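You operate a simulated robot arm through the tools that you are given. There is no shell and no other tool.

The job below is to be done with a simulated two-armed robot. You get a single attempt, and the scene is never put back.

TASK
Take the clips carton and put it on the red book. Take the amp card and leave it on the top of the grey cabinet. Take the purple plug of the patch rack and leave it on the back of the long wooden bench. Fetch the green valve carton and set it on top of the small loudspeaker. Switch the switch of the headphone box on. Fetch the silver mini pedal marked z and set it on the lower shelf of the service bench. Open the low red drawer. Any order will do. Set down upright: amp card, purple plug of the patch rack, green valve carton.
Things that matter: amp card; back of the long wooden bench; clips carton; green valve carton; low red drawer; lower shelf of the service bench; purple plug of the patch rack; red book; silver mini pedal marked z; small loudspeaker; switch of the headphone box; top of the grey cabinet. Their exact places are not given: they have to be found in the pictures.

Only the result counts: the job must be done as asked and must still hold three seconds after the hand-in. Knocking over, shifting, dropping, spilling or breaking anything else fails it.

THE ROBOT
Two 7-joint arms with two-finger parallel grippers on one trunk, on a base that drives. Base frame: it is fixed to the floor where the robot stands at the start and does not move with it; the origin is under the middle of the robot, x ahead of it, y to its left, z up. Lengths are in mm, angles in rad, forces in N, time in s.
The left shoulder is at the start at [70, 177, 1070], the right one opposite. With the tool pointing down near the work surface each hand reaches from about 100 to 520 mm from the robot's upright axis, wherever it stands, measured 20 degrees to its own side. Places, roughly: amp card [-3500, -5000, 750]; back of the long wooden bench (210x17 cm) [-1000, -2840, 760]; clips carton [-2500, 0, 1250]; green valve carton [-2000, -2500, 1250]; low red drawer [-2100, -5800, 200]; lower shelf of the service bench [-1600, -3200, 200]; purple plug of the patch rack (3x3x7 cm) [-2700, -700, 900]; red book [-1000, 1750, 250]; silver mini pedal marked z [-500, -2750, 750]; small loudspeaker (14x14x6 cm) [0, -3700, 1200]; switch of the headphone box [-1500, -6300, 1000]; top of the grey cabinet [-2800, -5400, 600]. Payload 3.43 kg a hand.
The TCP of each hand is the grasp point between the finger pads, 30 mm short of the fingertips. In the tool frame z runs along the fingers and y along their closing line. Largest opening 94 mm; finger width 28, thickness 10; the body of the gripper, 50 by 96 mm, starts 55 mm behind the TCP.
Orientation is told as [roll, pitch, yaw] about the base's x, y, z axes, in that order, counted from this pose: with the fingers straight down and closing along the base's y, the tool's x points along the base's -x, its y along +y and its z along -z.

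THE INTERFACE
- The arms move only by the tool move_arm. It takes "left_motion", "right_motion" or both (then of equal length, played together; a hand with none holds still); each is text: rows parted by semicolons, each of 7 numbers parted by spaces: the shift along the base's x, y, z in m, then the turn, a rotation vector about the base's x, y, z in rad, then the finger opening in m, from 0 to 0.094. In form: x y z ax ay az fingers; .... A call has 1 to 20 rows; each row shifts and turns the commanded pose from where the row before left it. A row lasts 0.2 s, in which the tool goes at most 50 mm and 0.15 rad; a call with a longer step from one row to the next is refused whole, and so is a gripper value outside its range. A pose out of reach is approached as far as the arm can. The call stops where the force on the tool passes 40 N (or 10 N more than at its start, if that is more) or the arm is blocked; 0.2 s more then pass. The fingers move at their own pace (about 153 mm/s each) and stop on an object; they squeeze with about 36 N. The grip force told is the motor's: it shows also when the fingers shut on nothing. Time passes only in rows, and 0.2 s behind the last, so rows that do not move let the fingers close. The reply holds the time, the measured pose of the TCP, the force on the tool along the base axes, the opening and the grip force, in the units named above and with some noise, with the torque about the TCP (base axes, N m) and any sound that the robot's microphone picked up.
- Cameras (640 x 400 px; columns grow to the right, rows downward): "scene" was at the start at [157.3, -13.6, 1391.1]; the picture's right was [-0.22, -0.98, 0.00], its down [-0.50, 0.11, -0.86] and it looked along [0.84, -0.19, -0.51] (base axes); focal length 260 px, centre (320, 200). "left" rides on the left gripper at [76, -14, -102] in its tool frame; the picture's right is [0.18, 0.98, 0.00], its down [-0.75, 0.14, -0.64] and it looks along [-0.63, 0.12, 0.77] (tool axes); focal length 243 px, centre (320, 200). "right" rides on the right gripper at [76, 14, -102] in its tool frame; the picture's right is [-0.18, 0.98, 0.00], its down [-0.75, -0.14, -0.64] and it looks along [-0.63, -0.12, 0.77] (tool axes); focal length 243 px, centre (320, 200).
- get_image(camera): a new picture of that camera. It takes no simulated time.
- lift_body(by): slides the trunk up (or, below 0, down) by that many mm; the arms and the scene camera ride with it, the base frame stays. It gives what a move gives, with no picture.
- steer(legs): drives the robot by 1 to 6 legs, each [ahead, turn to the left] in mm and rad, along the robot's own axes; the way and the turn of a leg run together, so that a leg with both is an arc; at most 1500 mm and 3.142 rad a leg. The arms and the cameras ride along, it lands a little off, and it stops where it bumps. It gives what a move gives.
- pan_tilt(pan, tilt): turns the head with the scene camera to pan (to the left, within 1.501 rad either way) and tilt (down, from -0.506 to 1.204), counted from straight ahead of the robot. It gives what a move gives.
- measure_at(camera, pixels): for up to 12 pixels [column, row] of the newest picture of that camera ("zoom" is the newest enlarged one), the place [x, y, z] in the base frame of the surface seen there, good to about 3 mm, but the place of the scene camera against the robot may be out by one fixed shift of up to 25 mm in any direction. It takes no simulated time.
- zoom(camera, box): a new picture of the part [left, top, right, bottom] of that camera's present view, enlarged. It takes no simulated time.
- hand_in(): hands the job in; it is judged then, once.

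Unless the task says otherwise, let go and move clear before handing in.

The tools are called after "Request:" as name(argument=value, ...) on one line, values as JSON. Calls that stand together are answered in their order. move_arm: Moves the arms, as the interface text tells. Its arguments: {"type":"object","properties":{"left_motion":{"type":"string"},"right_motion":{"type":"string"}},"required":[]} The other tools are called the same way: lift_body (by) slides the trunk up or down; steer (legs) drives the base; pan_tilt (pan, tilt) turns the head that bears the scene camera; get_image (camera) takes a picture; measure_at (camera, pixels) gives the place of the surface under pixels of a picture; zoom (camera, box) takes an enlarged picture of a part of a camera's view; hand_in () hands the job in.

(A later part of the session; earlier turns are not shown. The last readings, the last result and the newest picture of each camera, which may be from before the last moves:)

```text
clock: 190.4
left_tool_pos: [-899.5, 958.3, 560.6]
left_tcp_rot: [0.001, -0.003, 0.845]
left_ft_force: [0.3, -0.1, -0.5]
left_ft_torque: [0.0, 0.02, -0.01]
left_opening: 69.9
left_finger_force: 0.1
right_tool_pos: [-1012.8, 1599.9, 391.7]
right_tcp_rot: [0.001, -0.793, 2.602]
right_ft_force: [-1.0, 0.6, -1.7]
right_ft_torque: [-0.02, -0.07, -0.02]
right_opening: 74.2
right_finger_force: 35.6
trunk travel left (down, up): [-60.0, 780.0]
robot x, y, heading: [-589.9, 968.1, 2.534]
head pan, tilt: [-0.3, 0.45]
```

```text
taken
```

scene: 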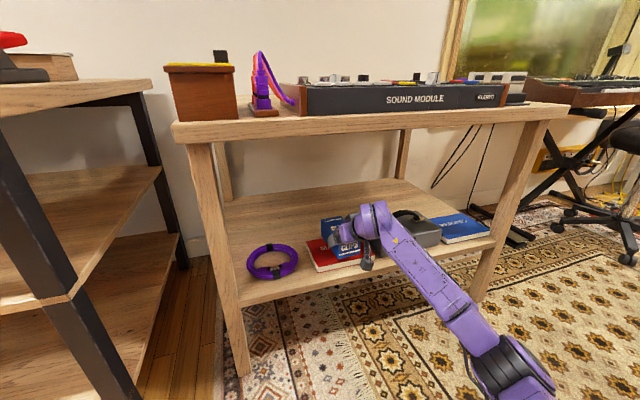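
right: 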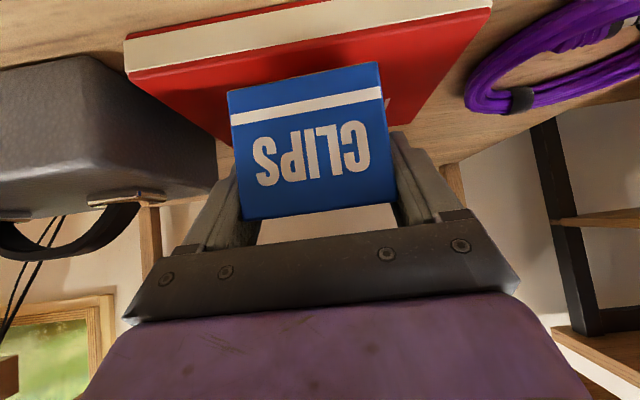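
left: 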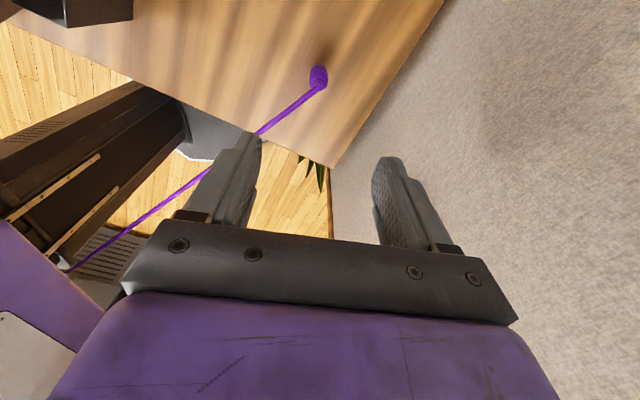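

Checking the overlap of carton and book in the hand view.

Request:
measure_at(camera="right", pixels=[[130, 75], [480, 15], [300, 50], [300, 40], [235, 95], [378, 68], [430, 100], [180, 110], [225, 135], [405, 120]])

```text
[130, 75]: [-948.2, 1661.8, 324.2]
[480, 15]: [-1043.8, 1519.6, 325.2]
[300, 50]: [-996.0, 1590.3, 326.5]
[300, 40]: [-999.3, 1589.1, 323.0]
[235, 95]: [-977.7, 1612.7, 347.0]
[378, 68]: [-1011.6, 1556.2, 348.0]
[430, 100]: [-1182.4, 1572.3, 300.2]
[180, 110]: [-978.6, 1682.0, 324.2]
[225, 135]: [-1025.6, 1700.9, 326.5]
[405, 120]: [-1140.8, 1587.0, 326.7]
```

Carton's front lines up with the book's front edge. Lowering in small steps until contact.

Request:
move_arm(right_motion="0 0 -0.005 0 0 0 0.03; 0 0 -0.005 0 0 0 0.03; 0 0 -0.004 0 0 0 0.03; 0 0 -0.003 0 0 0 0.03; 0 0 0 0 0 0 0.03")

```text
clock: 191.6
left_tool_pos: [-897.2, 959.1, 561.9]
left_tcp_rot: [0.002, -0.002, 0.845]
left_ft_force: [0.3, 1.0, 0.3]
left_ft_torque: [0.03, 0.0, 0.0]
left_opening: 70.1
left_finger_force: 0.1
right_tool_pos: [-1013.3, 1600.0, 380.5]
right_tcp_rot: [-0.006, -0.792, 2.612]
right_ft_force: [-0.9, -0.8, 5.6]
right_ft_torque: [0.07, 0.8, 0.18]
right_opening: 73.9
right_finger_force: 35.9
trunk travel left (down, up): [-60.0, 780.0]
robot x, y, heading: [-589.9, 965.4, 2.538]
head pan, tilt: [-0.3, 0.45]
```

Contact began at z≈380 (5.6 N, some torque). Looking before releasing.

Request:
get_image(camera="right")

Request:
zoom(camera="scene", box=[280, 180, 460, 290])

Request:
measure_at(camera="right", pixels=[[235, 95], [378, 68], [300, 80], [300, 60], [245, 212], [390, 185]])

```text
taken
```

right: 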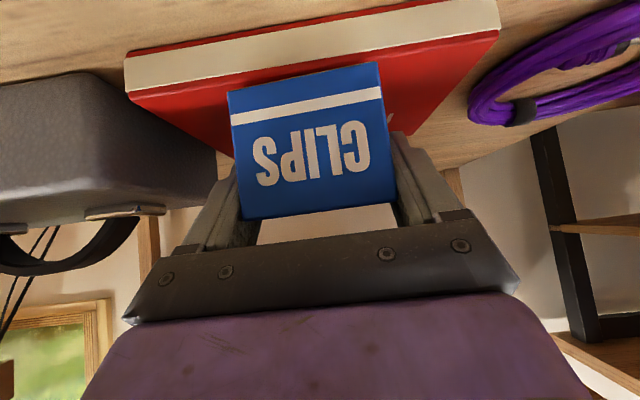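

```text
3.56 times, centred on (370, 235) of scene
```

zoom: 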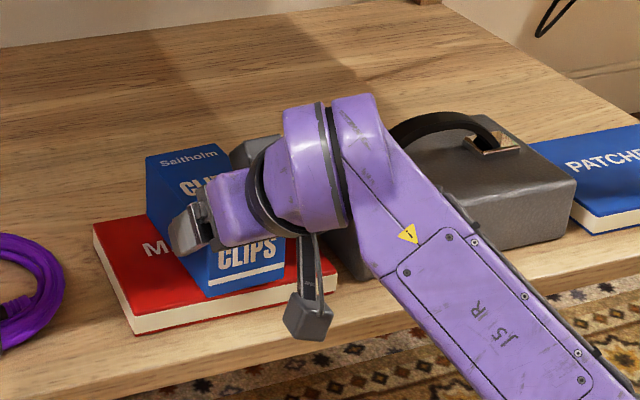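

```text
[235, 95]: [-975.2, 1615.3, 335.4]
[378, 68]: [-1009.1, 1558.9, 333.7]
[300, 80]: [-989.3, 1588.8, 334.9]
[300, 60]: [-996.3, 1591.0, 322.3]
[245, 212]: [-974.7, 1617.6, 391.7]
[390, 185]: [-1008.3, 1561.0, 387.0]
```

Carton front bottom is ~4 mm above the book with the rear touching; I'll release gently there and back the fingers out.

Request:
move_arm(right_motion="0 0 -0.002 0 0 0 0.03; 0 0 0 0 0 0 0.078; 0 0 0 0 0 0 0.085; 0 0 0 0 0 0 0.094; 0 0 0 0 0 0 0.094; 0 0 0 0 0 0 0.094")

Request:
get_image(camera="right")

```text
clock: 193.0
left_tool_pos: [-899.0, 960.4, 560.5]
left_tcp_rot: [0.004, -0.003, 0.845]
left_ft_force: [0.5, -0.4, 0.9]
left_ft_torque: [0.01, -0.01, 0.03]
left_opening: 70.1
left_finger_force: 0.1
right_tool_pos: [-1013.3, 1602.0, 375.2]
right_tcp_rot: [-0.005, -0.789, 2.61]
right_ft_force: [0.3, 0.7, -0.3]
right_ft_torque: [0.02, 0.01, 0.03]
right_opening: 93.9
right_finger_force: 0.0
right hand out of reach, approached as far as the arm can: row 1
trunk travel left (down, up): [-60.0, 780.0]
robot x, y, heading: [-588.2, 965.3, 2.543]
head pan, tilt: [-0.3, 0.45]
```

```text
taken
```

right: 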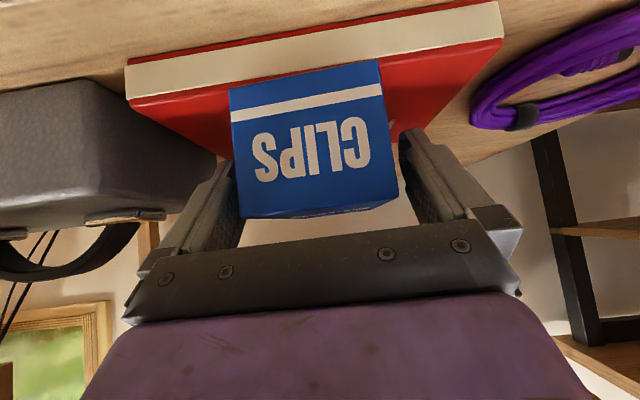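

Released cleanly; fingers straddle the carton. Lifting straight up 65 mm, then reversing the base.

Request:
move_arm(right_motion="0.001 -0.001 0.008 0 0 0 0.094; 0 0 0.012 0 0 0 0.094; 0 0 0.015 0 0 0 0.094; 0 0 0.015 0 0 0 0.094; 0 0 0.015 0 0 0 0.094; 0 0 0 0 0 0 0.094")

Request:
steer(legs=[[-330, 0]])

Request:
get_image(camera="right")

Request:
get_image(camera="scene")

```text
clock: 194.4
left_tool_pos: [-899.2, 958.4, 559.8]
left_tcp_rot: [0.002, -0.002, 0.845]
left_ft_force: [0.2, 0.2, -0.5]
left_ft_torque: [0.01, 0.01, -0.01]
left_opening: 70.0
left_finger_force: 0.1
right_tool_pos: [-1010.3, 1602.7, 439.9]
right_tcp_rot: [-0.001, -0.794, 2.6]
right_ft_force: [-0.5, -0.6, 0.1]
right_ft_torque: [0.01, 0.02, 0.0]
right_opening: 94.2
right_finger_force: 0.0
trunk travel left (down, up): [-60.0, 780.0]
robot x, y, heading: [-585.9, 963.8, 2.541]
head pan, tilt: [-0.3, 0.45]
```

```text
clock: 196.5
left_tool_pos: [-630.5, 774.9, 560.4]
left_tcp_rot: [0.003, -0.002, 0.842]
left_ft_force: [-0.3, 0.4, 0.7]
left_ft_torque: [-0.01, -0.02, -0.01]
left_opening: 69.9
left_finger_force: 0.1
right_tool_pos: [-744.7, 1417.8, 440.7]
right_tcp_rot: [-0.001, -0.794, 2.6]
right_ft_force: [0.0, 0.4, 0.6]
right_ft_torque: [-0.01, 0.0, 0.01]
right_opening: 93.9
right_finger_force: 0.0
trunk travel left (down, up): [-60.0, 780.0]
robot x, y, heading: [-319.5, 776.1, 2.539]
head pan, tilt: [-0.3, 0.45]
```

```text
taken
```

right: 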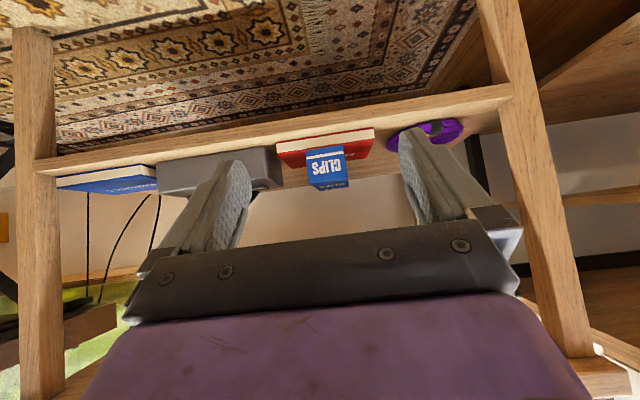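

```text
taken
```

scene: 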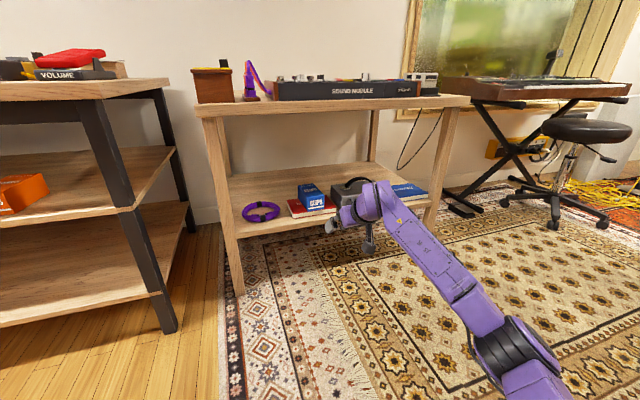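

CLIPS now sits on the red book (scene (312,197)). Raising the trunk and tucking both hands back to a neutral downward pose.

Request:
lift_body(by=590)

Request:
move_arm(left_motion="0 0 0.01 0 0 0.1412 0.07; 0 0 0.01 0 0 0.1412 0.07; 0 0 0.01 0 0 0.1412 0.07; 0 0 0.01 0 0 0.1412 0.07; 0 0 0.01 0 0 0.1412 0.07; 0 0 0.01 0 0 0.1412 0.07; 0 0 0 0 0 0.1412 0.07; 0 0 0 0 0 0.1412 0.07; 0 0 0 0 0 0.1412 0.07; 0 0 0 0 0 0.1412 0.07; 0 0 0 0 0 0.1412 0.07; 0 0 0 0 0 0.1412 0.07", right_motion="0.02 -0.015 0.01 -0.04 -0.055 0 0.094; 0.02 -0.015 0.01 -0.04 -0.055 0 0.094; 0.0233 -0.0219 0.01 -0.04 -0.055 0 0.094; 0.0233 -0.0219 0.01 -0.04 -0.055 0 0.094; 0.0233 -0.0219 0.01 -0.04 -0.055 0 0.094; 0.0233 -0.0219 0.01 -0.04 -0.055 0 0.094; 0.0233 -0.0219 0.01 -0.04 -0.055 0 0.094; 0.0233 -0.0219 0.01 -0.04 -0.055 0 0.094; 0.0233 -0.0219 0.01 -0.04 -0.055 0 0.094; 0.0233 -0.0219 0.01 -0.04 -0.055 0 0.094; 0.0233 -0.0219 0.01 -0.04 -0.055 0 0.094; 0.0233 -0.0219 0 -0.0135 -0.054 0 0.094")

Request:
pan_tilt(pan=-1.5, tilt=0.8)

Request:
get_image(camera="scene")

```text
refused: 590 is not a number from -400 to 400
```

```text
clock: 199.1
left_tool_pos: [-631.9, 774.9, 621.2]
left_tcp_rot: [0.002, -0.002, 2.54]
left_ft_force: [0.6, -0.5, 0.3]
left_ft_torque: [-0.01, -0.02, 0.03]
left_opening: 70.0
left_finger_force: 0.1
right_tool_pos: [-471.0, 1167.1, 549.3]
right_tcp_rot: [0.04, 0.005, 2.572]
right_ft_force: [0.0, -1.1, -0.3]
right_ft_torque: [-0.02, 0.02, 0.02]
right_opening: 93.8
right_finger_force: 0.0
trunk travel left (down, up): [-60.0, 780.0]
robot x, y, heading: [-321.5, 778.8, 2.534]
head pan, tilt: [-0.3, 0.45]
```

```text
clock: 200.5
left_tool_pos: [-633.0, 775.9, 621.6]
left_tcp_rot: [0.001, -0.002, 2.535]
left_ft_force: [0.0, -0.5, -1.0]
left_ft_torque: [-0.01, 0.01, -0.03]
left_opening: 70.2
left_finger_force: 0.2
right_tool_pos: [-471.8, 1168.8, 549.0]
right_tcp_rot: [0.04, 0.003, 2.573]
right_ft_force: [0.1, 0.1, 0.4]
right_ft_torque: [0.06, 0.01, 0.0]
right_opening: 94.1
right_finger_force: 0.0
trunk travel left (down, up): [-60.0, 780.0]
robot x, y, heading: [-320.7, 778.9, 2.535]
head pan, tilt: [-1.499, 0.799]
```

```text
taken
```

scene: 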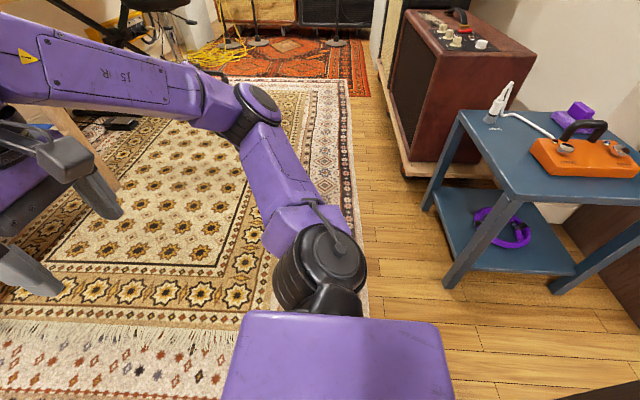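

The blue side table is behind-right but clear. Raising the trunk in two steps and measuring its nearest leg.

Request:
measure_at(camera="scene", pixels=[[452, 280], [570, 285], [515, 195], [430, 200]])

Request:
lift_body(by=400)

Request:
lift_body(by=190)

```text
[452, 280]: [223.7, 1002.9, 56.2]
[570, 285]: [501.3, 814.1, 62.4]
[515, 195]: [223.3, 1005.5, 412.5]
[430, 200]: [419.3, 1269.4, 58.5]
```

```text
clock: 204.3
left_tool_pos: [-631.8, 776.4, 1019.7]
left_tcp_rot: [0.002, -0.002, 2.535]
left_ft_force: [-0.2, -0.3, -1.0]
left_ft_torque: [0.01, 0.01, -0.01]
left_opening: 70.3
left_finger_force: 0.1
right_tool_pos: [-471.0, 1167.4, 949.8]
right_tcp_rot: [0.04, 0.003, 2.574]
right_ft_force: [-0.4, 0.5, 0.0]
right_ft_torque: [0.01, -0.04, -0.01]
right_opening: 94.0
right_finger_force: 0.1
trunk travel left (down, up): [-460.0, 380.0]
robot x, y, heading: [-324.4, 783.6, 2.537]
head pan, tilt: [-1.499, 0.799]
```

```text
clock: 206.4
left_tool_pos: [-632.6, 776.0, 1210.3]
left_tcp_rot: [0.003, -0.003, 2.535]
left_ft_force: [-0.6, -0.2, -0.4]
left_ft_torque: [0.0, 0.0, 0.0]
left_opening: 70.2
left_finger_force: 0.1
right_tool_pos: [-472.7, 1167.9, 1139.0]
right_tcp_rot: [0.041, 0.005, 2.572]
right_ft_force: [-0.8, -0.7, 0.0]
right_ft_torque: [0.0, 0.0, 0.0]
right_opening: 94.1
right_finger_force: 0.0
trunk travel left (down, up): [-650.0, 190.0]
robot x, y, heading: [-324.7, 779.7, 2.54]
head pan, tilt: [-1.499, 0.799]
```

Now driving back toward the long bench (front side) to find the silver pedal.

Request:
steer(legs=[[0, 1.965], [1500, 0], [720, 0]])

Request:
pan_tilt(pan=0.2, tilt=0.45)

Request:
get_image(camera="scene")

```text
clock: 222.0
left_tool_pos: [-717.3, -1651.1, 1210.1]
left_tcp_rot: [0.001, -0.003, -1.807]
left_ft_force: [0.5, 0.4, 0.6]
left_ft_torque: [-0.01, 0.01, 0.03]
left_opening: 69.9
left_finger_force: 0.0
right_tool_pos: [-1140.4, -1642.1, 1139.5]
right_tcp_rot: [0.041, 0.001, -1.769]
right_ft_force: [-0.6, -0.3, -0.1]
right_ft_torque: [0.0, 0.0, 0.0]
right_opening: 93.8
right_finger_force: 0.1
trunk travel left (down, up): [-650.0, 190.0]
robot x, y, heading: [-834.8, -1365.9, -1.81]
head pan, tilt: [-1.499, 0.799]
```

```text
clock: 223.7
left_tool_pos: [-717.3, -1651.2, 1210.0]
left_tcp_rot: [0.001, 0.0, -1.807]
left_ft_force: [0.4, 0.9, -0.2]
left_ft_torque: [0.0, 0.02, 0.01]
left_opening: 70.1
left_finger_force: 0.1
right_tool_pos: [-1140.2, -1643.1, 1138.5]
right_tcp_rot: [0.04, 0.004, -1.77]
right_ft_force: [0.3, 0.1, -0.4]
right_ft_torque: [-0.01, -0.01, 0.01]
right_opening: 94.0
right_finger_force: 0.1
trunk travel left (down, up): [-650.0, 190.0]
robot x, y, heading: [-834.0, -1367.0, -1.808]
head pan, tilt: [0.201, 0.45]
```

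```text
taken
```

scene: 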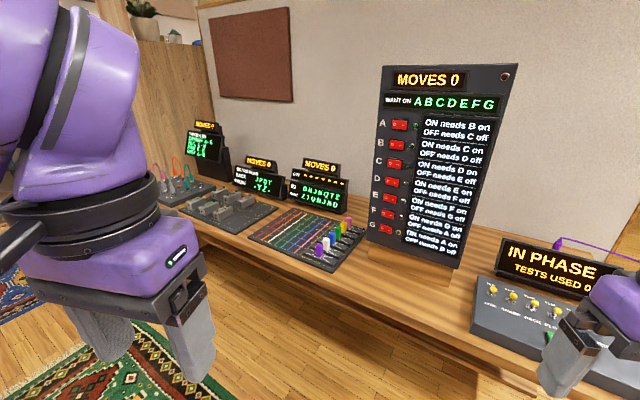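

There is a board with silver pieces at (230,210) beside a letter display (258,180). Zooming in.

Request:
zoom(camera="scene", box=[150, 140, 360, 280])

Request:
measure_at(camera="zoom", pixels=[[220, 190], [190, 200], [160, 215], [260, 210], [240, 240], [320, 120], [400, 330], [300, 260], [150, 220]])

```text
2.86 times, centred on (255, 210) of scene
```

zoom: 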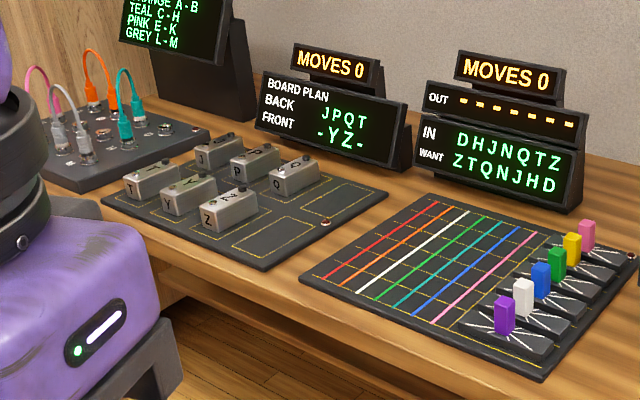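

```text
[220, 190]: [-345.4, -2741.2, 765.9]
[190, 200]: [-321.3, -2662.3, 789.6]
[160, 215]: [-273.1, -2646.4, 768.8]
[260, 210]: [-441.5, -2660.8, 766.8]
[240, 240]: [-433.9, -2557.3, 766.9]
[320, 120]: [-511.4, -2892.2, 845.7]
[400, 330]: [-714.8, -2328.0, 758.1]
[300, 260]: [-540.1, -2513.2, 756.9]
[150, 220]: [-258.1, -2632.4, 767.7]
```

The Z pedal is at the near-right end of the front row (zoom (228,208)), with Y beside it and P behind. Earlier I also noticed a blue object near the bench front; checking the floor before driving closer.

Request:
measure_at(camera="zoom", pixels=[[228, 203], [210, 222], [255, 205], [222, 190], [190, 190], [205, 205], [235, 225], [250, 160], [270, 170], [150, 180]])

Request:
pan_tilt(pan=0.75, tilt=0.7)

Request:
get_image(camera="scene")

```text
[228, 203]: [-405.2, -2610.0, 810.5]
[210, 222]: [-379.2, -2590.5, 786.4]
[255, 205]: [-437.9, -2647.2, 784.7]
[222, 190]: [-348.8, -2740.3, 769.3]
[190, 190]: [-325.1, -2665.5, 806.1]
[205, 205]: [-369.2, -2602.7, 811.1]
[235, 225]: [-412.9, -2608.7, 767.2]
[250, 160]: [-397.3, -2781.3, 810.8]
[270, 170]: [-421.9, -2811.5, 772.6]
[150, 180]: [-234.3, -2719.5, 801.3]
```

```text
clock: 224.7
left_tool_pos: [-716.5, -1652.1, 1212.4]
left_tcp_rot: [0.002, -0.003, -1.806]
left_ft_force: [0.8, 0.5, -0.3]
left_ft_torque: [-0.01, 0.01, 0.04]
left_opening: 69.9
left_finger_force: 0.1
right_tool_pos: [-1140.8, -1642.0, 1138.9]
right_tcp_rot: [0.041, 0.004, -1.769]
right_ft_force: [0.6, -1.2, -0.2]
right_ft_torque: [-0.02, 0.01, 0.0]
right_opening: 93.9
right_finger_force: 0.0
trunk travel left (down, up): [-650.0, 190.0]
robot x, y, heading: [-834.8, -1366.1, -1.806]
head pan, tilt: [0.75, 0.7]
```

```text
taken
```

scene: 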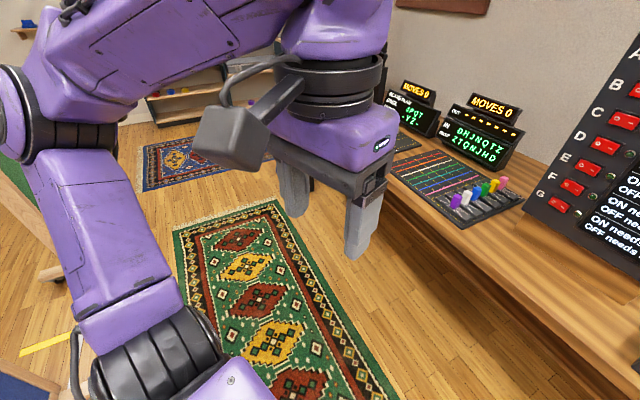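

Floor over the rug is free. Checking the divider's feet positions, then driving.

Request:
measure_at(camera="scene", pixels=[[20, 385], [50, 275], [60, 240], [300, 215], [240, 60]])

Request:
steer(legs=[[0, 0.987], [650, 0], [0, -1.3]])

Request:
pan_tilt(pan=0.3, tilt=0.6)

Request:
get_image(camera="scene")

```text
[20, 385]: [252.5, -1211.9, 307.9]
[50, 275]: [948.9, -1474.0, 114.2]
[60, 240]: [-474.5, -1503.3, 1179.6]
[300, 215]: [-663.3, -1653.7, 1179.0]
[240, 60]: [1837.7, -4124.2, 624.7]
```

```text
clock: 234.1
left_tool_pos: [-363.7, -2163.4, 1210.7]
left_tcp_rot: [0.001, -0.002, -2.141]
left_ft_force: [0.0, -0.4, 1.0]
left_ft_torque: [-0.02, 0.02, -0.02]
left_opening: 70.1
left_finger_force: 0.0
right_tool_pos: [-762.6, -2015.7, 1139.9]
right_tcp_rot: [0.041, 0.004, -2.104]
right_ft_force: [-1.1, -0.1, -0.2]
right_ft_torque: [0.01, -0.03, 0.02]
right_opening: 94.0
right_finger_force: 0.0
trunk travel left (down, up): [-650.0, 190.0]
robot x, y, heading: [-378.7, -1856.3, -2.137]
head pan, tilt: [0.75, 0.7]
```

```text
clock: 235.0
left_tool_pos: [-364.9, -2163.2, 1209.5]
left_tcp_rot: [0.001, -0.002, -2.14]
left_ft_force: [-0.9, 0.3, 0.2]
left_ft_torque: [0.0, -0.04, 0.04]
left_opening: 70.2
left_finger_force: 0.1
right_tool_pos: [-760.3, -2017.4, 1138.8]
right_tcp_rot: [0.04, 0.005, -2.103]
right_ft_force: [0.6, -0.3, 0.0]
right_ft_torque: [-0.03, -0.01, 0.01]
right_opening: 94.1
right_finger_force: 0.1
trunk travel left (down, up): [-650.0, 190.0]
robot x, y, heading: [-381.3, -1853.3, -2.138]
head pan, tilt: [0.3, 0.6]
```

```text
taken
```

scene: 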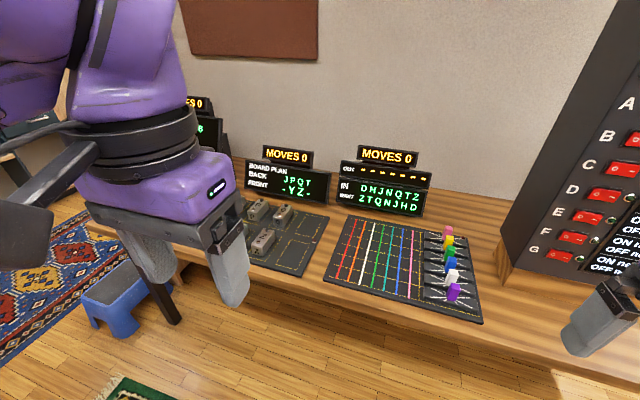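

I'm in front of the board; a blue step stool stands at (115,300). Looking with the left hand camera and zooming on the pedals.

Request:
get_image(camera="left")

Request:
zoom(camera="scene", box=[200, 140, 440, 300])

Request:
measure_at(camera="scene", pixels=[[115, 290], [145, 310], [120, 335], [95, 290], [262, 238], [250, 265], [230, 310]])

```text
taken
```

left: 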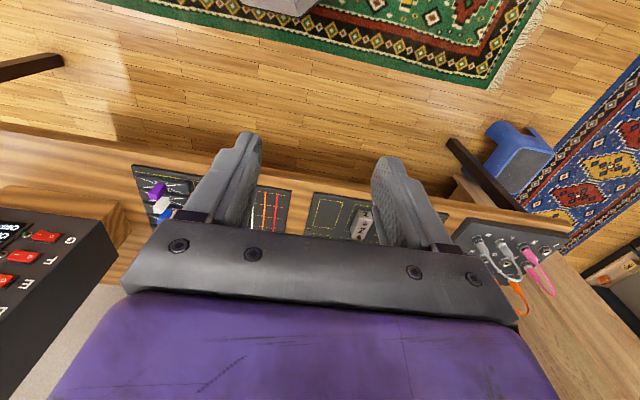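

```text
2.50 times, centred on (320, 220) of scene
```

zoom: 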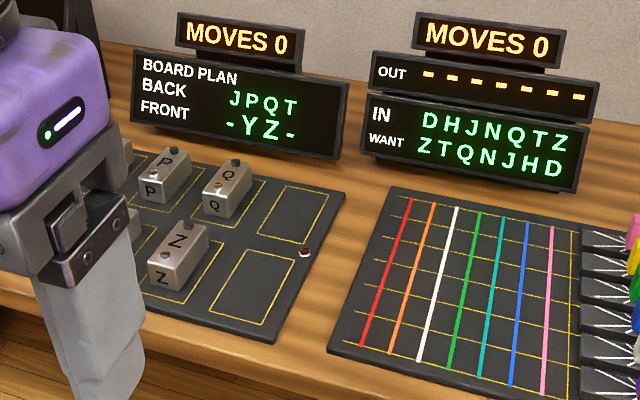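

```text
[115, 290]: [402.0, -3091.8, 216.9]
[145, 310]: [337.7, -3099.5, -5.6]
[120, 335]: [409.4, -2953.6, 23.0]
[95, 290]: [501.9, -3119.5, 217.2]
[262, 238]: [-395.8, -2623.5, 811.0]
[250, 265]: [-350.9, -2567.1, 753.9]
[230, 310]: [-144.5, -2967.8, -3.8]
```

Z sits alone at the right of the front row, measured top (-396,-2624,811). I'll tuck the right hand (away from the tall panel) and drive 250 mm closer.

Request:
move_arm(right_motion="0.031 0.017 0 0 0 0 0.094; 0.031 0.017 0 0 0 0 0.094; 0.031 0.017 0 0 0 0 0.094")

Request:
steer(legs=[[245, 0]])

Request:
move_arm(left_motion="0.03 -0.035 -0.01 0 0 0 0.094; 0.03 -0.035 -0.02 0 0 0 0.094; 0.02 -0.035 -0.03 0 0 0 0.094; 0.01 -0.035 -0.03 0 0 0 0.094; 0 -0.02 -0.04 0 0 0 0.094; 0 0 -0.04 0 0 0 0.094; 0 0 -0.04 0 0 0 0.094; 0 0 0 0 0 0 0.094")

Request:
get_image(camera="left")

Request:
get_image(camera="scene")

```text
clock: 235.8
left_tool_pos: [-363.6, -2163.6, 1210.4]
left_tcp_rot: [0.002, -0.002, -2.14]
left_ft_force: [-0.2, 0.2, 0.0]
left_ft_torque: [-0.03, 0.0, -0.01]
left_opening: 69.9
left_finger_force: 0.0
right_tool_pos: [-755.0, -2016.0, 1140.1]
right_tcp_rot: [0.039, 0.0, -2.1]
right_ft_force: [1.0, 0.3, 0.4]
right_ft_torque: [0.0, -0.01, 0.02]
right_opening: 94.0
right_finger_force: 0.1
right hand out of reach, approached as far as the arm can: row 1, 2, 3
trunk travel left (down, up): [-650.0, 190.0]
robot x, y, heading: [-375.3, -1853.1, -2.137]
head pan, tilt: [0.3, 0.6]
```

```text
clock: 237.6
left_tool_pos: [-495.4, -2368.5, 1211.0]
left_tcp_rot: [0.002, -0.003, -2.139]
left_ft_force: [0.8, 0.5, -0.3]
left_ft_torque: [-0.02, -0.03, 0.02]
left_opening: 69.9
left_finger_force: 0.0
right_tool_pos: [-887.2, -2222.4, 1138.6]
right_tcp_rot: [0.038, 0.0, -2.102]
right_ft_force: [0.3, -0.4, -0.9]
right_ft_torque: [-0.01, -0.02, -0.01]
right_opening: 93.9
right_finger_force: 0.0
trunk travel left (down, up): [-650.0, 190.0]
robot x, y, heading: [-510.1, -2064.9, -2.14]
head pan, tilt: [0.3, 0.6]
```

```text
refused: row 2 steps farther than a row can; nothing moved
```

```text
taken
```

left: 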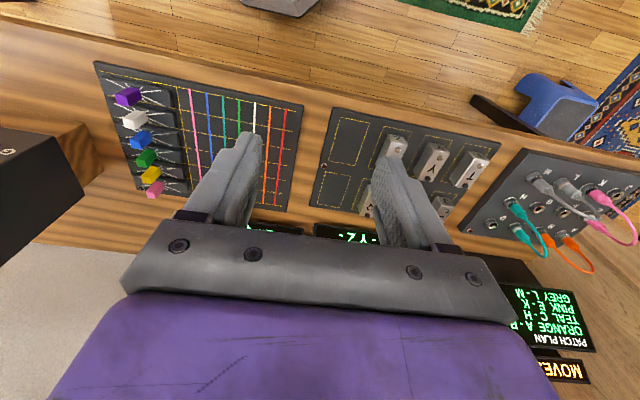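

```text
taken
```

scene: 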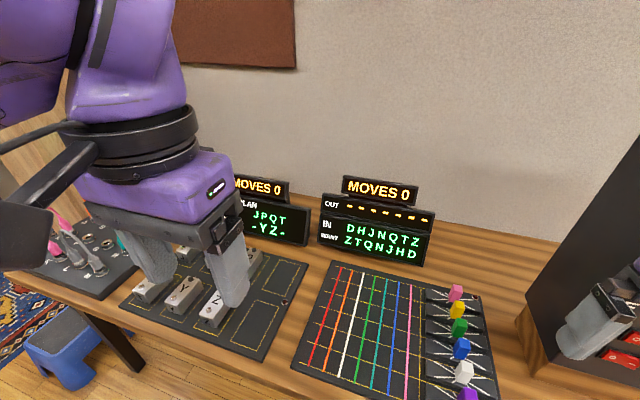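

The left hand view shows Z at (394,148), Y (434,160), Q behind (366,198). Measuring with the hand camera.

Request:
zoom(camera="left", box=[300, 90, 500, 230])

Request:
measure_at(camera="zoom", pixels=[[300, 150], [340, 158], [290, 200], [325, 205], [310, 175], [300, 140], [410, 230], [440, 190], [215, 330], [330, 150]])

```text
2.86 times, centred on (400, 160) of left
```

zoom: 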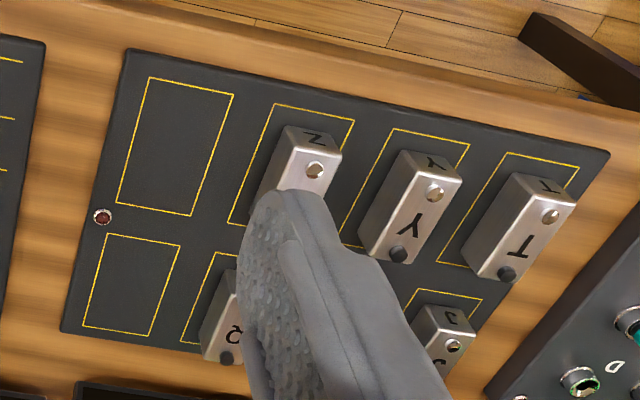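

```text
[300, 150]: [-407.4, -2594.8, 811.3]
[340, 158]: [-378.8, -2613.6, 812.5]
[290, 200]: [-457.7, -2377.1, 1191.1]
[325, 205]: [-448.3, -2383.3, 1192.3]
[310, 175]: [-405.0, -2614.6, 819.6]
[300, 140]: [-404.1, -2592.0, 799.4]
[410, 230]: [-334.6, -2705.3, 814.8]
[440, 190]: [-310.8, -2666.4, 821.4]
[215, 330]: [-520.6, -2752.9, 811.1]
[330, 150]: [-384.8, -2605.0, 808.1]
```

Z's front edge is (-407,-2595)→(-379,-2614), gap to Y ~49 mm. I'll move above Z's centre (-414,-2636) with opening 65 mm.

Request:
move_arm(left_motion="0.0081 -0.0267 -0.028 0 0 0 0.065; 0.0081 -0.0267 -0.031 0 0 0 0.065; 0.0081 -0.0267 -0.031 0 0 0 0.065; 0.0081 -0.0267 -0.031 0 0 0 0.065; 0.0081 -0.0267 -0.031 0 0 0 0.065; 0.0081 -0.0267 -0.031 0 0 0 0.065; 0.0081 -0.0267 -0.031 0 0 0 0.065; 0.0081 -0.0267 -0.031 0 0 0 0.065; 0.0081 -0.0267 -0.031 0 0 0 0.065; 0.0081 -0.0267 -0.03 0 0 0 0.065; 0 0 0 0 0 0 0.065")

Request:
get_image(camera="left")

```text
clock: 240.0
left_tool_pos: [-414.8, -2637.4, 904.2]
left_tcp_rot: [0.002, -0.003, -2.139]
left_ft_force: [-0.1, -0.4, 1.0]
left_ft_torque: [0.01, 0.01, -0.01]
left_opening: 64.9
left_finger_force: 0.1
right_tool_pos: [-886.9, -2221.8, 1139.8]
right_tcp_rot: [0.038, -0.001, -2.101]
right_ft_force: [0.0, -1.0, -0.5]
right_ft_torque: [0.01, 0.02, 0.01]
right_opening: 93.9
right_finger_force: 0.1
trunk travel left (down, up): [-650.0, 190.0]
robot x, y, heading: [-515.4, -2061.8, -2.141]
head pan, tilt: [0.3, 0.6]
```

```text
taken
```

left: 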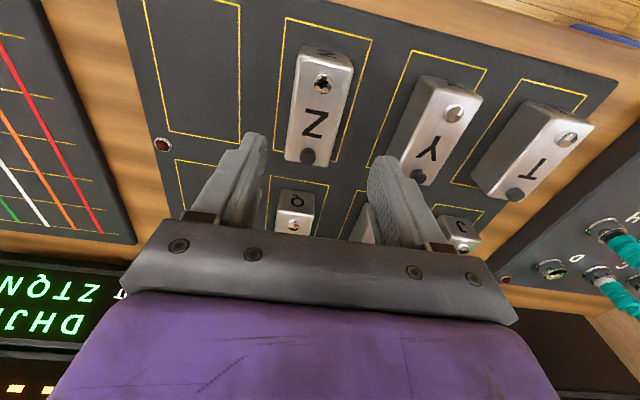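

Request:
measure_at(camera="left", pixels=[[303, 60], [350, 70], [290, 155], [328, 160], [312, 120], [308, 155], [325, 85], [290, 195], [315, 205], [420, 120]])

```text
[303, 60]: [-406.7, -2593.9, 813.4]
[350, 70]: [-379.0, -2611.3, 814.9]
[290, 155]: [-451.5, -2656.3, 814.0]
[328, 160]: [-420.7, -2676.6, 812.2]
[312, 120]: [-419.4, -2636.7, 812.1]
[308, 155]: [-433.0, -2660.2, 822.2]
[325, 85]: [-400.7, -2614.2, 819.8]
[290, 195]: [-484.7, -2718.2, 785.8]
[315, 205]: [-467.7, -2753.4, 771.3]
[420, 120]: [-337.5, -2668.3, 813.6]
```

Measured in the reply above: Z's top corners average to (-414.5,-2634.5), right under the TCP. Lowering to z≈805 and closing.

Request:
move_arm(left_motion="0 0.001 -0.025 0 0 0 0.065; 0 0.001 -0.025 0 0 0 0.065; 0 0 -0.025 0 0 0 0.065; 0 0 -0.0235 0 0 0 0.065; 0 0 0 0 0 0 0.065; 0 0 0 0 0 0 0.02; 0 0 0 0 0 0 0.02; 0 0 0 0 0 0 0.02; 0 0 0 0 0 0 0.02")

Request:
get_image(camera="left")

```text
clock: 242.0
left_tool_pos: [-415.5, -2635.0, 806.4]
left_tcp_rot: [0.001, 0.0, -2.141]
left_ft_force: [0.8, -0.7, 0.7]
left_ft_torque: [0.01, -0.01, 0.02]
left_opening: 45.8
left_finger_force: 35.8
right_tool_pos: [-887.4, -2222.9, 1140.0]
right_tcp_rot: [0.038, 0.0, -2.102]
right_ft_force: [0.5, 0.2, -0.1]
right_ft_torque: [0.0, 0.01, 0.0]
right_opening: 94.3
right_finger_force: 0.1
trunk travel left (down, up): [-650.0, 190.0]
robot x, y, heading: [-512.0, -2059.8, -2.142]
head pan, tilt: [0.3, 0.6]
```

```text
taken
```

left: 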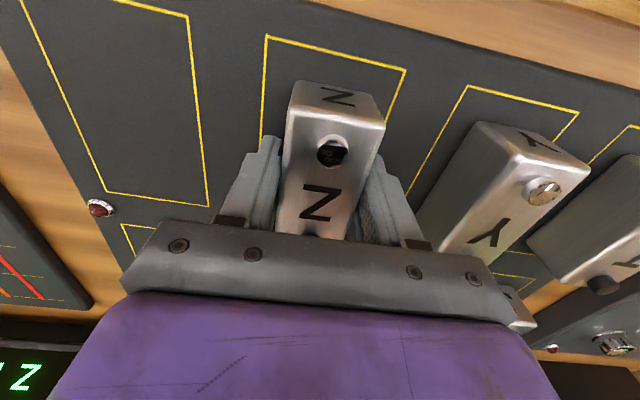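

Gripped (opening 46, force 36). Lifting straight up.

Request:
move_arm(left_motion="0 0 0.008 0 0 0 0.01; 0 0 0.012 0 0 0 0.01; 0 0 0.02 0 0 0 0.01; 0 0 0.03 0 0 0 0.01; 0 0 0.04 0 0 0 0.01; 0 0 0.04 0 0 0 0.01; 0 0 0.04 0 0 0 0.01; 0 0 0.04 0 0 0 0.01; 0 0 0.04 0 0 0 0.01; 0 0 0.04 0 0 0 0.01")

Request:
get_image(camera="left")

Request:
get_image(camera="scene")

```text
clock: 244.2
left_tool_pos: [-416.9, -2634.0, 1117.6]
left_tcp_rot: [0.003, -0.002, -2.14]
left_ft_force: [-0.2, 0.0, -2.4]
left_ft_torque: [-0.06, -0.03, 0.0]
left_opening: 45.9
left_finger_force: 35.9
right_tool_pos: [-886.1, -2222.3, 1139.4]
right_tcp_rot: [0.04, 0.001, -2.102]
right_ft_force: [-0.5, 0.1, 0.4]
right_ft_torque: [0.0, -0.02, 0.0]
right_opening: 94.1
right_finger_force: 0.0
trunk travel left (down, up): [-650.0, 190.0]
robot x, y, heading: [-512.8, -2059.4, -2.141]
head pan, tilt: [0.3, 0.6]
```

```text
taken
```

left: 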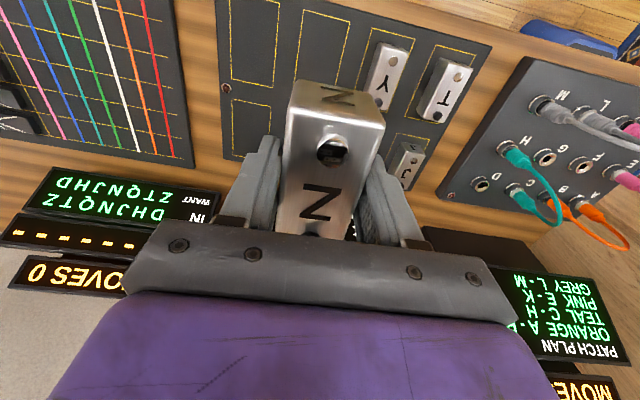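

```text
taken
```

scene: 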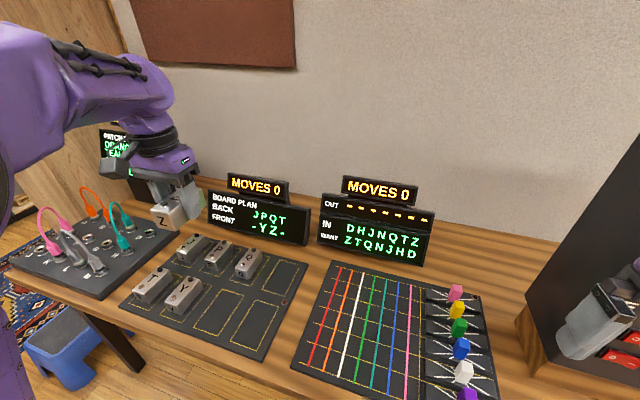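

Pedal Z is up and the rest undisturbed. Retracting, backing off and heading around the partition's west end.

Request:
move_arm(left_motion="0.02 0.0315 0.01 0 0 0 0.01; 0.02 0.0315 0.01 0 0 0 0.01; 0.02 0.0315 0.01 0 0 0 0.01; 0.02 0.0315 0.01 0 0 0 0.01")

Request:
steer(legs=[[-250, 0], [0, -1.558], [1320, 0], [0, 1.17]])

Request:
pan_tilt(pan=0.2, tilt=0.45)

Request:
get_image(camera="scene")

```text
clock: 245.2
left_tool_pos: [-311.6, -2560.2, 1153.7]
left_tcp_rot: [-0.012, -0.003, -2.143]
left_ft_force: [0.1, 1.6, -1.8]
left_ft_torque: [0.0, 0.04, 0.0]
left_opening: 46.1
left_finger_force: 35.9
left hand out of reach, approached as far as the arm can: row 2, 3, 4
right_tool_pos: [-886.7, -2221.1, 1140.5]
right_tcp_rot: [0.04, -0.001, -2.101]
right_ft_force: [0.4, 0.4, -0.6]
right_ft_torque: [-0.06, 0.0, 0.0]
right_opening: 93.8
right_finger_force: 0.0
trunk travel left (down, up): [-650.0, 190.0]
robot x, y, heading: [-510.3, -2057.4, -2.144]
head pan, tilt: [0.3, 0.6]
```

```text
clock: 259.9
left_tool_pos: [-1475.6, -1697.7, 1153.8]
left_tcp_rot: [-0.013, -0.001, -2.511]
left_ft_force: [0.0, 0.3, -2.2]
left_ft_torque: [-0.01, 0.01, -0.02]
left_opening: 46.0
left_finger_force: 35.9
right_tool_pos: [-1886.3, -1173.5, 1139.4]
right_tcp_rot: [0.038, 0.0, -2.473]
right_ft_force: [-0.1, 0.3, 0.5]
right_ft_torque: [-0.03, 0.0, 0.01]
right_opening: 94.0
right_finger_force: 0.0
trunk travel left (down, up): [-650.0, 190.0]
robot x, y, heading: [-1479.6, -1156.9, -2.519]
head pan, tilt: [0.3, 0.6]
```

```text
clock: 260.6
left_tool_pos: [-1473.9, -1698.2, 1154.0]
left_tcp_rot: [-0.015, -0.002, -2.511]
left_ft_force: [0.0, -0.1, -1.6]
left_ft_torque: [0.01, -0.01, 0.0]
left_opening: 46.1
left_finger_force: 35.7
right_tool_pos: [-1887.3, -1172.5, 1140.0]
right_tcp_rot: [0.038, 0.001, -2.473]
right_ft_force: [-0.2, -1.1, 0.5]
right_ft_torque: [0.03, -0.01, 0.01]
right_opening: 94.0
right_finger_force: 0.1
trunk travel left (down, up): [-650.0, 190.0]
robot x, y, heading: [-1478.5, -1156.1, -2.515]
head pan, tilt: [0.201, 0.45]
```

```text
taken
```

scene: 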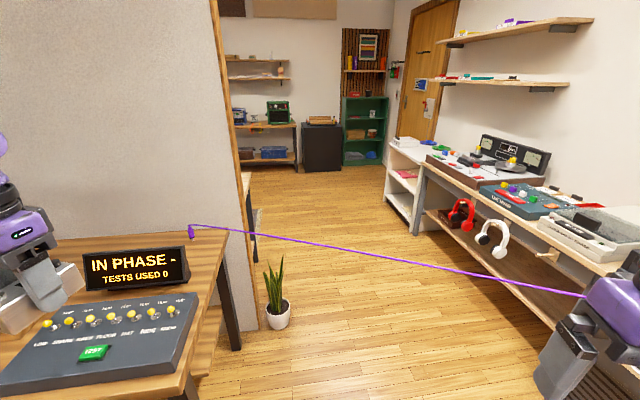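

Corridor visible between the plant (277,310) and the wall desk. I'll bring the left hand inward first and measure the corridor.

Request:
move_arm(left_motion="-0.028 0.038 0 0 0 0 0.01; -0.028 0.038 0 0 0 0 0.01; -0.028 0.038 0 0 0 0 0.01; -0.028 0.038 0 0 0 0 0.01; -0.028 0.038 0 0 0 0 0.01")

Request:
measure_at(camera="scene", pixels=[[277, 322], [410, 235], [385, 205], [510, 345], [420, 185], [320, 165], [200, 370], [360, 280], [480, 190]])

```text
clock: 261.9
left_tool_pos: [-1643.1, -1668.6, 1159.4]
left_tcp_rot: [-0.028, 0.003, -2.505]
left_ft_force: [0.6, -0.2, -1.0]
left_ft_torque: [-0.03, 0.0, 0.02]
left_opening: 45.8
left_finger_force: 36.5
left hand out of reach, approached as far as the arm can: row 1, 2, 3, 4, 5
right_tool_pos: [-1887.8, -1172.1, 1138.8]
right_tcp_rot: [0.04, -0.001, -2.474]
right_ft_force: [0.6, -0.2, 0.5]
right_ft_torque: [0.02, 0.02, 0.03]
right_opening: 93.8
right_finger_force: 0.1
trunk travel left (down, up): [-650.0, 190.0]
robot x, y, heading: [-1480.0, -1156.9, -2.515]
head pan, tilt: [0.201, 0.45]
```

```text
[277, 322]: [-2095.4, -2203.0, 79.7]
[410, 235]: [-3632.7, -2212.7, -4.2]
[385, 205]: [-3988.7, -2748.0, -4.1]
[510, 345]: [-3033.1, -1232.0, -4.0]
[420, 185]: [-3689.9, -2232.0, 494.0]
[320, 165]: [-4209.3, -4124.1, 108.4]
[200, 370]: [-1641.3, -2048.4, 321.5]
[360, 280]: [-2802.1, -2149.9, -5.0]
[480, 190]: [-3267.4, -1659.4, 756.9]
```

The left hand moved partly inward (fwd 432, left 319). Nudging it further in.

Request:
move_arm(left_motion="-0.018 0.024 0.01 0.02 0 0 0.01; -0.018 0.024 0.01 0 0 0 0.01; -0.018 0.024 0.01 0 0 0 0.01; -0.018 0.024 0.01 0 0 0 0.01")

Request:
get_image(camera="left")

```text
clock: 262.9
left_tool_pos: [-1731.6, -1602.7, 1205.9]
left_tcp_rot: [-0.045, 0.015, -2.506]
left_ft_force: [-0.8, -0.3, -1.7]
left_ft_torque: [-0.01, -0.01, -0.01]
left_opening: 46.1
left_finger_force: 35.9
left hand out of reach, approached as far as the arm can: row 1, 2, 3, 4
right_tool_pos: [-1889.1, -1172.0, 1138.8]
right_tcp_rot: [0.039, 0.0, -2.471]
right_ft_force: [-0.4, 0.4, 0.0]
right_ft_torque: [-0.03, 0.01, 0.03]
right_opening: 94.1
right_finger_force: 0.2
trunk travel left (down, up): [-650.0, 190.0]
robot x, y, heading: [-1479.1, -1158.8, -2.515]
head pan, tilt: [0.201, 0.45]
```

```text
taken
```

left: 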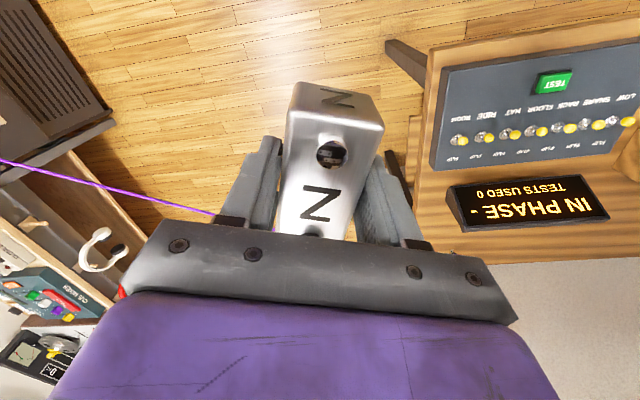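

Hand position is fine now. Driving to about (-2600,-1850) and looking past the partition.

Request:
steer(legs=[[0, -0.073], [1316, 0], [0, 1.0]])

Request:
pan_tilt(pan=0.5, tilt=0.45)

Request:
get_image(camera="scene")

```text
clock: 272.5
left_tool_pos: [-2413.0, -2320.5, 1207.7]
left_tcp_rot: [-0.047, 0.012, -1.596]
left_ft_force: [0.6, 0.2, -1.5]
left_ft_torque: [0.0, -0.01, -0.01]
left_opening: 46.1
left_finger_force: 35.7
right_tool_pos: [-2849.4, -2181.3, 1139.6]
right_tcp_rot: [0.04, 0.0, -1.559]
right_ft_force: [0.0, -0.4, -0.7]
right_ft_torque: [-0.01, 0.01, 0.02]
right_opening: 94.1
right_finger_force: 0.2
trunk travel left (down, up): [-650.0, 190.0]
robot x, y, heading: [-2612.5, -1849.0, -1.603]
head pan, tilt: [0.201, 0.45]
```

```text
clock: 273.3
left_tool_pos: [-2412.5, -2321.1, 1207.1]
left_tcp_rot: [-0.051, 0.013, -1.593]
left_ft_force: [0.4, 0.0, -1.6]
left_ft_torque: [0.02, 0.0, -0.05]
left_opening: 46.1
left_finger_force: 35.7
right_tool_pos: [-2849.6, -2181.4, 1140.3]
right_tcp_rot: [0.041, 0.0, -1.56]
right_ft_force: [0.1, -0.2, 0.4]
right_ft_torque: [0.0, 0.01, -0.03]
right_opening: 93.9
right_finger_force: 0.1
trunk travel left (down, up): [-650.0, 190.0]
robot x, y, heading: [-2607.5, -1851.1, -1.6]
head pan, tilt: [0.499, 0.45]
```

```text
taken
```

scene: 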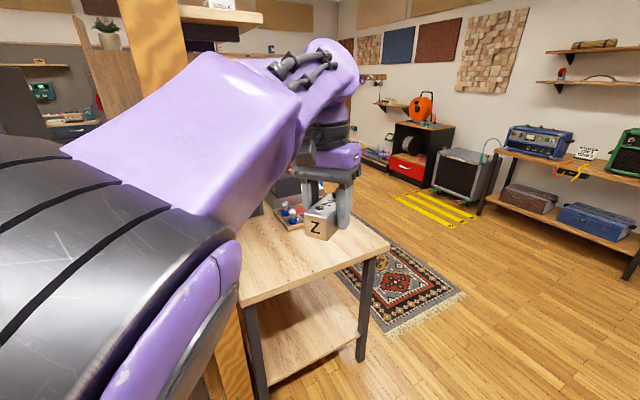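

The service bench is right behind the partition (table end at (388,245)), and the black cabinet with a red drawer is at (410,165). Measuring before moving on.

Request:
measure_at(camera="scene", pixels=[[388, 247], [243, 303], [360, 358], [420, 325], [300, 240], [408, 168], [430, 210], [460, 320], [300, 340], [500, 190]])

```text
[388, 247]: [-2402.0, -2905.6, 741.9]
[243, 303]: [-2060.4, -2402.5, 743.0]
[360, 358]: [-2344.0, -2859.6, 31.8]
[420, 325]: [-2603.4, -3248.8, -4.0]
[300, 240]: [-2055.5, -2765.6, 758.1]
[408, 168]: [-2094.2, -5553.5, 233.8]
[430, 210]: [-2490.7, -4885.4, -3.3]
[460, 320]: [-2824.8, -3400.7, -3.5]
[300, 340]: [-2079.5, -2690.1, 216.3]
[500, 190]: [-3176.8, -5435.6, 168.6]
```

The service bench's open west end (top edge (-2060,-2402)→(-2402,-2906), lower shelf z≈216) is accessible. I'll park west of it facing along the bench.

Request:
steer(legs=[[690, 0.04], [0, 0.98]])

Request:
pan_tilt(pan=0, tilt=0.4)

Request:
get_image(camera="scene")

Request:
pan_tilt(pan=0.3, tilt=0.0)

Request:
get_image(camera="scene")

```text
clock: 279.5
left_tool_pos: [-2120.1, -2606.6, 1207.1]
left_tcp_rot: [-0.049, 0.012, -0.587]
left_ft_force: [-0.4, 0.2, -1.8]
left_ft_torque: [-0.02, 0.01, 0.02]
left_opening: 45.9
left_finger_force: 36.0
right_tool_pos: [-2471.8, -2900.1, 1139.7]
right_tcp_rot: [0.04, -0.002, -0.554]
right_ft_force: [0.1, 0.3, -0.6]
right_ft_torque: [0.04, 0.01, -0.01]
right_opening: 94.1
right_finger_force: 0.1
trunk travel left (down, up): [-650.0, 190.0]
robot x, y, heading: [-2625.2, -2522.4, -0.596]
head pan, tilt: [0.499, 0.45]
```

```text
clock: 280.5
left_tool_pos: [-2119.0, -2606.2, 1206.6]
left_tcp_rot: [-0.053, 0.013, -0.588]
left_ft_force: [-0.6, -0.6, -1.6]
left_ft_torque: [0.03, 0.02, 0.0]
left_opening: 46.0
left_finger_force: 36.7
right_tool_pos: [-2469.9, -2900.6, 1138.9]
right_tcp_rot: [0.04, -0.001, -0.553]
right_ft_force: [0.4, -0.8, 0.2]
right_ft_torque: [-0.02, 0.01, -0.01]
right_opening: 94.0
right_finger_force: 0.1
trunk travel left (down, up): [-650.0, 190.0]
robot x, y, heading: [-2621.8, -2520.0, -0.591]
head pan, tilt: [0.0, 0.4]
```

```text
taken
```

scene: 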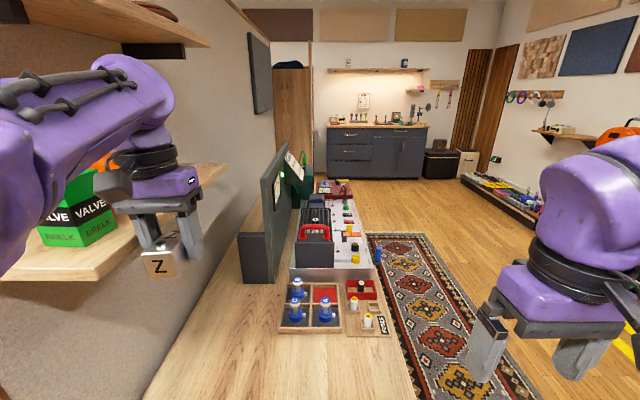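

```text
clock: 281.3
left_tool_pos: [-2120.6, -2607.6, 1206.7]
left_tcp_rot: [-0.052, 0.012, -0.587]
left_ft_force: [0.4, 0.7, -2.0]
left_ft_torque: [-0.02, -0.02, 0.01]
left_opening: 46.1
left_finger_force: 36.2
right_tool_pos: [-2471.3, -2901.4, 1139.3]
right_tcp_rot: [0.04, 0.0, -0.553]
right_ft_force: [-0.1, -1.4, -0.5]
right_ft_torque: [-0.02, 0.01, 0.02]
right_opening: 94.0
right_finger_force: 0.1
trunk travel left (down, up): [-650.0, 190.0]
robot x, y, heading: [-2626.0, -2522.4, -0.595]
head pan, tilt: [0.3, 0.0]
```

```text
taken
```

scene: 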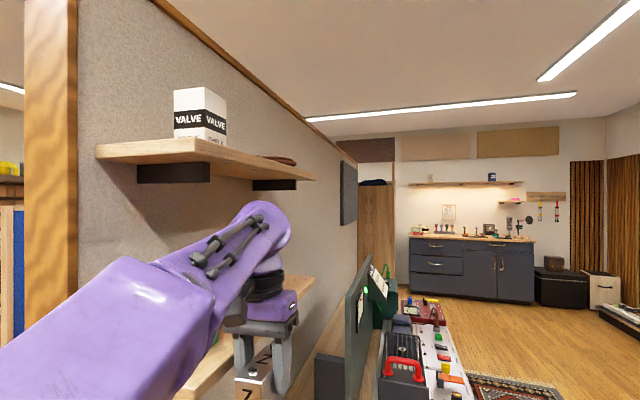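

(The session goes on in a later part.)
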